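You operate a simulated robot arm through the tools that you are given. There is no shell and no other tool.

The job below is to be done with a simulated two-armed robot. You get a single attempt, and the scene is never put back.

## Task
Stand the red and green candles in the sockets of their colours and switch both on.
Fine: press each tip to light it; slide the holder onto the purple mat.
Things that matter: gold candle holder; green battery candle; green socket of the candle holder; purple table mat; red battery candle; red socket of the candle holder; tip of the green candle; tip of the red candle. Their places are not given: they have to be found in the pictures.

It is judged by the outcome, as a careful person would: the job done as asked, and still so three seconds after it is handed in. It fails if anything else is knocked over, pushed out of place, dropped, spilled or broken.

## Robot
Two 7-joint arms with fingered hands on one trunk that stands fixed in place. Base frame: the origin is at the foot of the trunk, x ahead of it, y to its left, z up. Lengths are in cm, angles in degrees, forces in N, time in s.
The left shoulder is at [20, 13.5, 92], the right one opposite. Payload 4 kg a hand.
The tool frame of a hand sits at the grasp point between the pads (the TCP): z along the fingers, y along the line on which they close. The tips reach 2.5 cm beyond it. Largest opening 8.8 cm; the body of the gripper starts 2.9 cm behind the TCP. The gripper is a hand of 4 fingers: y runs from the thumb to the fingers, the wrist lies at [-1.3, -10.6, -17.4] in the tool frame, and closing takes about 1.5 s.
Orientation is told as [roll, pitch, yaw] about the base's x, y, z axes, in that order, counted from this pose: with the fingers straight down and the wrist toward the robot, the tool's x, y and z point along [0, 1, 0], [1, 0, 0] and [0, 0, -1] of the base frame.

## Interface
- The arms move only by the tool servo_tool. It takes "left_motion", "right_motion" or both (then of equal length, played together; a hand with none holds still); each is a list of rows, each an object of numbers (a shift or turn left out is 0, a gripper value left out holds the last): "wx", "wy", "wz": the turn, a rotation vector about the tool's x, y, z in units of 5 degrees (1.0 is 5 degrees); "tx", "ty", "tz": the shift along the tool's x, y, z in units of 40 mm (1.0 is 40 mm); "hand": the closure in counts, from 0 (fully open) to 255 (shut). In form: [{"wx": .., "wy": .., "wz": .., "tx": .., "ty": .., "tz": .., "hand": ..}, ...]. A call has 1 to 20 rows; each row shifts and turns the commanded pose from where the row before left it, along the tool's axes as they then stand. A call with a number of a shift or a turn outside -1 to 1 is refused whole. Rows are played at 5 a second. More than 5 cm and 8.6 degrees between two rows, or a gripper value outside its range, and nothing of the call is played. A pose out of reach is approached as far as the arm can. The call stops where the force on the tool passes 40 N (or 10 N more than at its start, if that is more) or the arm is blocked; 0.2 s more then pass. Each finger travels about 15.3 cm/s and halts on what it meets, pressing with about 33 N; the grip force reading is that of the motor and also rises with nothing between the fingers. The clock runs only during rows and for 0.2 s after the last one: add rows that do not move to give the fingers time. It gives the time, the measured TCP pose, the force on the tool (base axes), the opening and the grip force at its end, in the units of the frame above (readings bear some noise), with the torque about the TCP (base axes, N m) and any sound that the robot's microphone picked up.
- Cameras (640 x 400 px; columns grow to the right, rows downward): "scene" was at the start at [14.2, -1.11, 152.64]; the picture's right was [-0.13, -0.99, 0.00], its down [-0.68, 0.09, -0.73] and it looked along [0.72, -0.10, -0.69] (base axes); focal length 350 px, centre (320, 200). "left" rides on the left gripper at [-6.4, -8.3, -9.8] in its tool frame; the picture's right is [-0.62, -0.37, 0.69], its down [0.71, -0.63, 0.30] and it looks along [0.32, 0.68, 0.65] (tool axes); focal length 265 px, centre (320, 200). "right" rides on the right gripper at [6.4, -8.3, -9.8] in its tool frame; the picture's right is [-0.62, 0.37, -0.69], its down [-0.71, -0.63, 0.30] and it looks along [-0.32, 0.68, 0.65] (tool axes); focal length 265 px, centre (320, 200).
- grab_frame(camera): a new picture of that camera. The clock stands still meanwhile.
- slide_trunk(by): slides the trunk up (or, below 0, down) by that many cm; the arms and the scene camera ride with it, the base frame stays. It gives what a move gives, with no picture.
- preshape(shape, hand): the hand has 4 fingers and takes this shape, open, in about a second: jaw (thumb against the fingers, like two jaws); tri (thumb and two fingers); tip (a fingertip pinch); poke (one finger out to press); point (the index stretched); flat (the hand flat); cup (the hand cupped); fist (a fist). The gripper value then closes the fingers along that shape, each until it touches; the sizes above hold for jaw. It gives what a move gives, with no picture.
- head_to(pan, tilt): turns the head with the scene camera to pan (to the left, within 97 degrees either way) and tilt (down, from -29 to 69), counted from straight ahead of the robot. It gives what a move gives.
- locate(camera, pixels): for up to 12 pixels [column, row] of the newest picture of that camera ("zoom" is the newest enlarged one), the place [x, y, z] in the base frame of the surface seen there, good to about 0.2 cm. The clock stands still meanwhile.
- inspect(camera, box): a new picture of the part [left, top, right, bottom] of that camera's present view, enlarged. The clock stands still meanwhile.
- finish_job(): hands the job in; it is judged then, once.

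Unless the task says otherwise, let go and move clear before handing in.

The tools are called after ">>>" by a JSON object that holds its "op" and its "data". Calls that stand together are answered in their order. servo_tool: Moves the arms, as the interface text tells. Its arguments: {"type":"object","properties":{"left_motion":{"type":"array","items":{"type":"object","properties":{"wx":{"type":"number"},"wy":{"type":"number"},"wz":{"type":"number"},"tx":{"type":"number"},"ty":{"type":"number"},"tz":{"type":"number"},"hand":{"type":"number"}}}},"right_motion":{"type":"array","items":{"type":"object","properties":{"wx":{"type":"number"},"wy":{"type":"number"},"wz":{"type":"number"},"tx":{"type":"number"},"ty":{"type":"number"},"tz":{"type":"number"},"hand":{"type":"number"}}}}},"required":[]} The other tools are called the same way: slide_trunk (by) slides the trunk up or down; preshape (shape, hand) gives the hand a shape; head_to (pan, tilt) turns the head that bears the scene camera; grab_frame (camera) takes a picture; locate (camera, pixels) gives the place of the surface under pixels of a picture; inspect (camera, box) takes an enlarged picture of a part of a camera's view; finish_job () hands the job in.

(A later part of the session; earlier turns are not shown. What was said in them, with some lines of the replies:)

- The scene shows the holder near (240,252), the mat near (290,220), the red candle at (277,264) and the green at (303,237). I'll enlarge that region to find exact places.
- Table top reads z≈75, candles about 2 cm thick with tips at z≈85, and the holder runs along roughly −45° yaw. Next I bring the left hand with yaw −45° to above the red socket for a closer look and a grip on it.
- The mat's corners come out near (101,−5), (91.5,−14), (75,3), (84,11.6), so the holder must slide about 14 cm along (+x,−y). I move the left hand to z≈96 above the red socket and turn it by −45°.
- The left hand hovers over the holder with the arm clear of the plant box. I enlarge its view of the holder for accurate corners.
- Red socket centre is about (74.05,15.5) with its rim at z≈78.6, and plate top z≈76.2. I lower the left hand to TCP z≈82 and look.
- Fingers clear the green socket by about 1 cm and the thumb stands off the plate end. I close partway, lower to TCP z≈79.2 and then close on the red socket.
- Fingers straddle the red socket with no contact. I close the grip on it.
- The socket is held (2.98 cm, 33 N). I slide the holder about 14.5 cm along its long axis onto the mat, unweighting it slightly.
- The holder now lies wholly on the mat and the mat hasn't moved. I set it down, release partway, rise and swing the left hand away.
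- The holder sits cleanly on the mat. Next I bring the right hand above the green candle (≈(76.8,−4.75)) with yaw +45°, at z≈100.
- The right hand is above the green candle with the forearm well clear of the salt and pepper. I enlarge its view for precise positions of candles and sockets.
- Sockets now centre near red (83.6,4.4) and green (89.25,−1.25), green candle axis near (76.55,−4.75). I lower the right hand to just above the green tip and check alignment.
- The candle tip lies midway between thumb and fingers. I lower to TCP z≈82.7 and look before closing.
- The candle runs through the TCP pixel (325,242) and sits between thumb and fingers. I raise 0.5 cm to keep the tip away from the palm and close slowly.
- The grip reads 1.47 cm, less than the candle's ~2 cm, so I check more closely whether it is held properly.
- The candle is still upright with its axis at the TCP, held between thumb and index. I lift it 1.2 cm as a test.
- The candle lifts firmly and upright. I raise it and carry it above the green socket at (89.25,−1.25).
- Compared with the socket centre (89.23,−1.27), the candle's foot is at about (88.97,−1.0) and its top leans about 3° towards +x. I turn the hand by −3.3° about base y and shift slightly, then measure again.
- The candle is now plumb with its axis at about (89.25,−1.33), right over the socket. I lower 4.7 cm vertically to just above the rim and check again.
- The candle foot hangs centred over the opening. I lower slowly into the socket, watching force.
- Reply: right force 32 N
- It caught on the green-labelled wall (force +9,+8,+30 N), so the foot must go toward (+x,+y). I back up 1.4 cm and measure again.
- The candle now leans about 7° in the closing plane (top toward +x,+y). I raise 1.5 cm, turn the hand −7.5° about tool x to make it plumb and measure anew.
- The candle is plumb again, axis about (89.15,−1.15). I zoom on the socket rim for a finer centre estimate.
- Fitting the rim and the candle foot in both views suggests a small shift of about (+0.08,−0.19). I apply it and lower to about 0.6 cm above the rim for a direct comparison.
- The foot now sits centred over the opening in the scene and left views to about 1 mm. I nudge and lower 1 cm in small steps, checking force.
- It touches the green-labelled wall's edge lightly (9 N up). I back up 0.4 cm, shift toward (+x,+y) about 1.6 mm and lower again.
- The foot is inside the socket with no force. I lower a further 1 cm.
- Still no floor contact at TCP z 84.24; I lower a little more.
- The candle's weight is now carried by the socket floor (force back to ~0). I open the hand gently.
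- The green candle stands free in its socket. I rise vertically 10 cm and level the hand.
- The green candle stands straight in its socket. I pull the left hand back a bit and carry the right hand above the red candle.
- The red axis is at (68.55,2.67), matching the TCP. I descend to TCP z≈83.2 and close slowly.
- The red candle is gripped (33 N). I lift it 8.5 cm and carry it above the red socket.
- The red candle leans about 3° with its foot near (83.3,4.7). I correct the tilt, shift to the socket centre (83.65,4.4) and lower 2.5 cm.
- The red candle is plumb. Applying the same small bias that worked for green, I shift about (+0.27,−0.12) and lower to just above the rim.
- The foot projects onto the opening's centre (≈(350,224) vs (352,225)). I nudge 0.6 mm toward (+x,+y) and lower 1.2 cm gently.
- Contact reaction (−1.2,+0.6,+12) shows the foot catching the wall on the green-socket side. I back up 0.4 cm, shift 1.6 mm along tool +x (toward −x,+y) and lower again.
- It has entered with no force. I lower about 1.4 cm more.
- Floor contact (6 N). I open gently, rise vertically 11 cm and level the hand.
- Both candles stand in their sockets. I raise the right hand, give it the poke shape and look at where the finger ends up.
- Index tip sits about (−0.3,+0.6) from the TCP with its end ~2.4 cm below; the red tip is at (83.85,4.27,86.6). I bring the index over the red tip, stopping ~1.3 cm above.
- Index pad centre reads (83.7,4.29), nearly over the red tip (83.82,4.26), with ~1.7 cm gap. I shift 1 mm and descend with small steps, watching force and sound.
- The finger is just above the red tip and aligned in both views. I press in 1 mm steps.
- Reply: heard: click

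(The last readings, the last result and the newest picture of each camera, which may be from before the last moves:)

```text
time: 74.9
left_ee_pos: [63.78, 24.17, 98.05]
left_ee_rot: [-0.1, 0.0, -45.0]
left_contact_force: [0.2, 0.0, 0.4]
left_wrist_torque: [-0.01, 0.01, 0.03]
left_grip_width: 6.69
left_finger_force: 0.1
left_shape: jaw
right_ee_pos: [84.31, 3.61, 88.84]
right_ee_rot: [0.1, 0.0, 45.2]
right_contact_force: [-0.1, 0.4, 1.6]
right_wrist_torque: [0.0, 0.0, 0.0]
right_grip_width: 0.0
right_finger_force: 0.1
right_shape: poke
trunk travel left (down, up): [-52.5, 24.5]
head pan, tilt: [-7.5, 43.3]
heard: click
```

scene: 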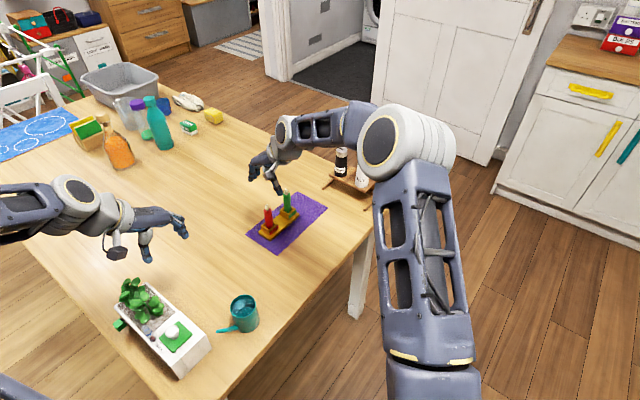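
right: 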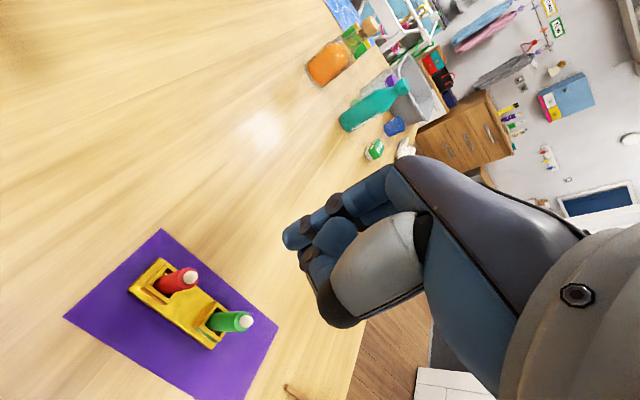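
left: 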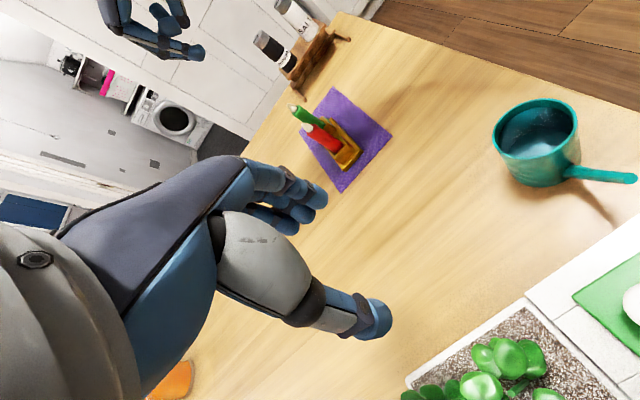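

A click was heard. I withdraw upward and check whether the red tip is lit.

>>> {"op": "servo_tool", "data": {"right_motion": [{"tz": -0.1}, {"tz": -0.3}, {"tz": -0.6}, {"tz": -0.6}, {"tz": -0.6}, {}]}}

>>> {"op": "inspect", "data": {"camera": "scene", "box": [250, 180, 310, 240]}}

>>> {"op": "inspect", "data": {"camera": "right", "box": [120, 200, 300, 340]}}

```text
time: 76.3
left_ee_pos: [63.75, 24.22, 98.11]
left_ee_rot: [0.0, 0.1, -45.0]
left_contact_force: [0.6, 0.0, 0.8]
left_wrist_torque: [-0.03, 0.03, 0.02]
left_grip_width: 6.73
left_finger_force: 0.1
left_shape: jaw
right_ee_pos: [84.33, 3.67, 97.79]
right_ee_rot: [0.0, 0.0, 45.2]
right_contact_force: [0.0, 0.2, 0.2]
right_wrist_torque: [-0.01, 0.03, -0.01]
right_grip_width: 0.0
right_finger_force: 0.1
right_shape: poke
trunk travel left (down, up): [-52.5, 24.5]
head pan, tilt: [-7.5, 43.3]
```

```text
6.67 times, centred on (280, 210) of scene
```

zoom: 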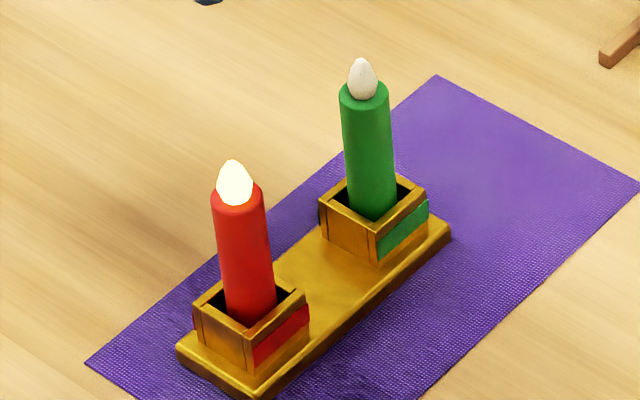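

```text
2.86 times, centred on (210, 270) of right
```

zoom: 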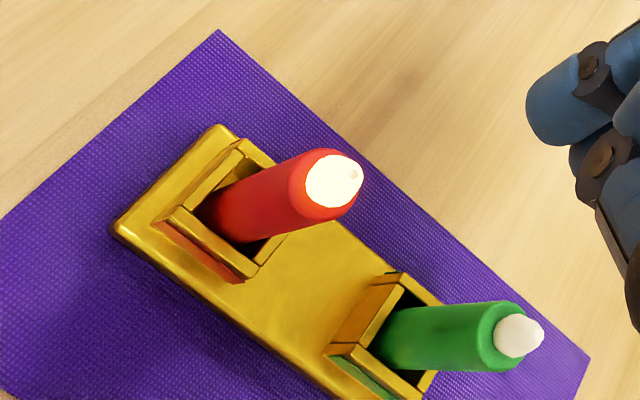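

Red is lit. I move the finger 7.9 cm along the holder to above the green tip.

>>> {"op": "servo_tool", "data": {"right_motion": [{"tx": -0.494}, {"tx": -0.494}, {"tx": -0.494}, {"tx": -0.494}, {}, {"tz": 0.6}, {"tz": 0.6}, {"tz": 0.6}, {}, {}]}}

>>> {"op": "inspect", "data": {"camera": "scene", "box": [264, 165, 312, 201]}}

>>> {"op": "inspect", "data": {"camera": "right", "box": [200, 180, 340, 300]}}

```text
time: 78.5
left_ee_pos: [63.78, 24.2, 98.11]
left_ee_rot: [0.0, 0.0, -45.1]
left_contact_force: [-0.1, 0.7, 1.0]
left_wrist_torque: [-0.03, -0.04, -0.02]
left_grip_width: 6.72
left_finger_force: 0.1
left_shape: jaw
right_ee_pos: [89.86, -1.91, 90.51]
right_ee_rot: [-0.1, 0.0, 45.2]
right_contact_force: [-0.3, -0.1, -0.5]
right_wrist_torque: [-0.03, 0.01, -0.01]
right_grip_width: 0.0
right_finger_force: 0.1
right_shape: poke
trunk travel left (down, up): [-52.5, 24.5]
head pan, tilt: [-7.5, 43.3]
```

```text
11.11 times, centred on (288, 183) of scene
```

zoom: 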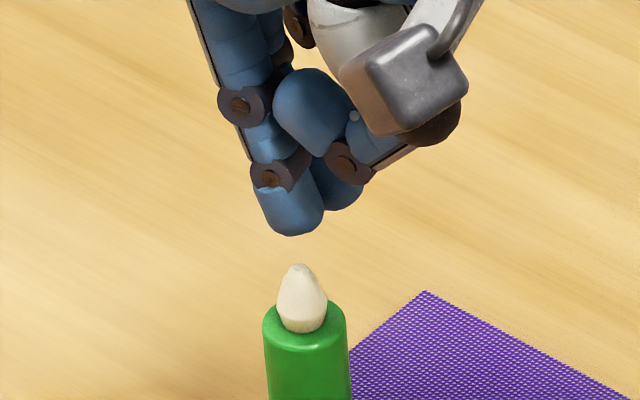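

```text
3.33 times, centred on (270, 240) of right
```

zoom: 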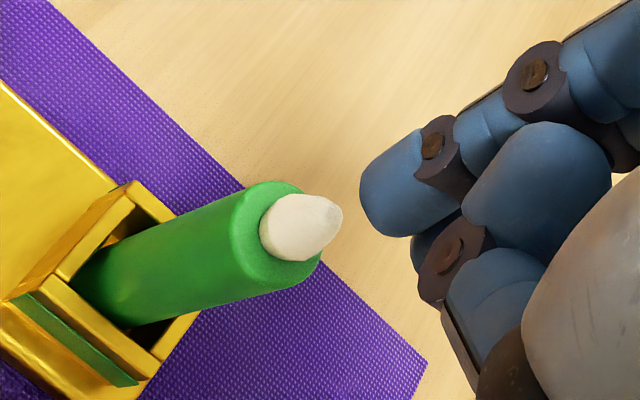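

The finger is over the green tip, about 1 mm left. I nudge it and descend to near contact.

>>> {"op": "servo_tool", "data": {"right_motion": [{"tx": -0.025}, {"tz": 0.1}, {"tz": 0.1}, {"tz": 0.1}, {"tz": 0.05}, {}]}}

>>> {"op": "inspect", "data": {"camera": "scene", "box": [264, 165, 312, 201]}}

>>> {"op": "inspect", "data": {"camera": "right", "box": [200, 180, 340, 300]}}

```text
time: 79.9
left_ee_pos: [63.7, 24.19, 98.11]
left_ee_rot: [0.0, 0.0, -45.0]
left_contact_force: [0.0, -0.4, 0.1]
left_wrist_torque: [0.01, 0.03, 0.04]
left_grip_width: 6.75
left_finger_force: 0.0
left_shape: jaw
right_ee_pos: [89.92, -2.02, 88.98]
right_ee_rot: [0.1, 0.0, 45.2]
right_contact_force: [-0.3, 0.4, 0.1]
right_wrist_torque: [-0.02, 0.02, -0.01]
right_grip_width: 0.03
right_finger_force: 0.1
right_shape: poke
trunk travel left (down, up): [-52.5, 24.5]
head pan, tilt: [-7.5, 43.3]
```

```text
11.11 times, centred on (288, 183) of scene
```

zoom: 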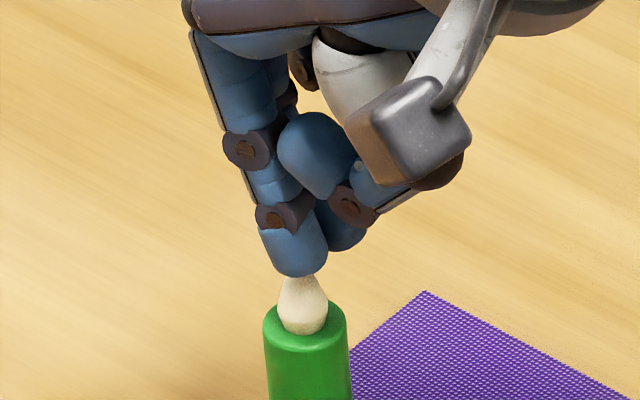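

```text
3.33 times, centred on (270, 240) of right
```

zoom: 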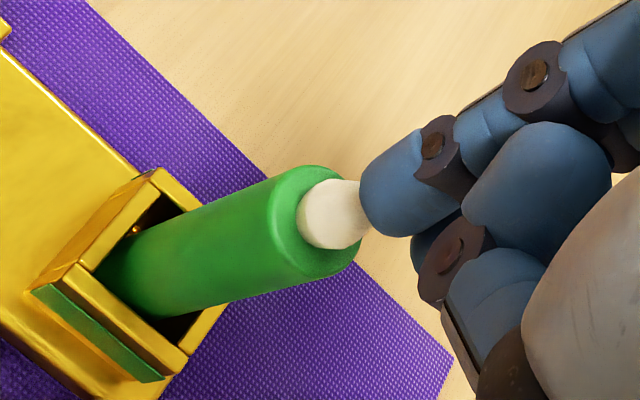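

Same alignment as for red; no sound yet. I press in 1 mm steps.

>>> {"op": "servo_tool", "data": {"right_motion": [{"tz": 0.025}, {"tz": 0.025}, {}]}}

```text
time: 80.7
left_ee_pos: [63.78, 24.14, 98.02]
left_ee_rot: [0.0, 0.0, -45.1]
left_contact_force: [-0.2, -0.2, -0.4]
left_wrist_torque: [-0.03, -0.01, -0.01]
left_grip_width: 6.7
left_finger_force: 0.1
left_shape: jaw
right_ee_pos: [89.91, -1.99, 88.83]
right_ee_rot: [0.0, 0.0, 45.2]
right_contact_force: [1.0, 0.8, 0.5]
right_wrist_torque: [-0.04, 0.01, 0.01]
right_grip_width: 0.02
right_finger_force: 0.0
right_shape: poke
trunk travel left (down, up): [-52.5, 24.5]
head pan, tilt: [-7.5, 43.3]
heard: click
```

A click again. I withdraw upward and check both candles.

>>> {"op": "servo_tool", "data": {"right_motion": [{"tz": -0.1}, {"tz": -0.3}, {"tz": -0.6}, {"tz": -0.8}, {"tz": -0.8}, {"ty": -0.9}, {"ty": -0.9}, {"ty": -0.9}, {"ty": -0.9}, {}]}}

>>> {"op": "grab_frame", "data": {"camera": "scene"}}

>>> {"op": "inspect", "data": {"camera": "scene", "box": [240, 170, 330, 250]}}

```text
time: 82.9
left_ee_pos: [63.77, 24.23, 98.22]
left_ee_rot: [0.0, 0.0, -45.1]
left_contact_force: [-0.3, 0.4, 0.7]
left_wrist_torque: [0.0, 0.03, 0.01]
left_grip_width: 6.68
left_finger_force: 0.1
left_shape: jaw
right_ee_pos: [79.91, -12.5, 99.51]
right_ee_rot: [0.1, 0.0, 45.2]
right_contact_force: [0.2, 0.2, 0.0]
right_wrist_torque: [0.02, -0.03, 0.0]
right_grip_width: 0.02
right_finger_force: 0.1
right_shape: poke
trunk travel left (down, up): [-52.5, 24.5]
head pan, tilt: [-7.5, 43.3]
```

```text
taken
```

scene: 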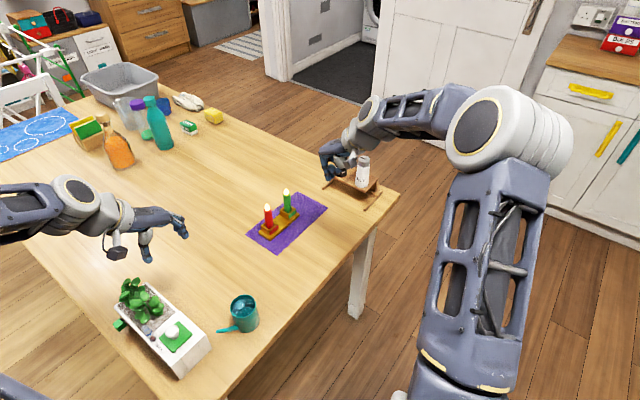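

```text
5.00 times, centred on (285, 210) of scene
```

zoom: 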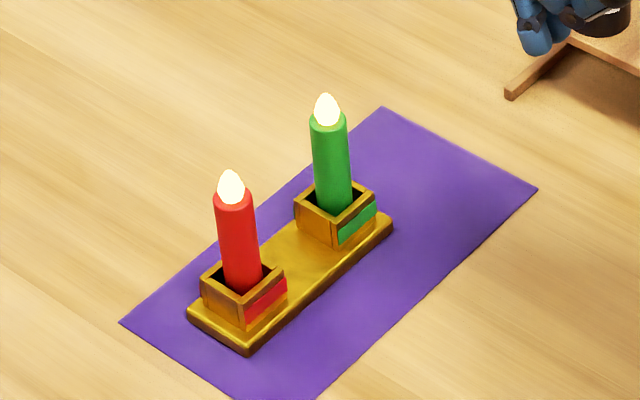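

Both tips glow, both candles stand in their own sockets, the holder lies wholly on the mat, and both hands are clear. I hand the job in.

>>> {"op": "finish_job", "data": {}}

```text
The job is handed in.
```

The red and green candles are standing in the sockets of their own colours. Both are lit, and the holder lies wholly on the purple mat.

- **Holder:** I slid it onto the mat before placing the candles. The mat did not move.
- **Candles:** Each one caught on a socket wall before it went in; the green one's first try reached about 30 N. I backed off and realigned each time. In the last picture both candles and the holder are upright.
- **Lights:** One press on each tip gave a click, and both tips glow in the last picture.

Nothing else on the table looked moved or knocked over, and both hands were clear of the holder when I handed the job in. The tool confirmed the hand-in but gave no verdict.
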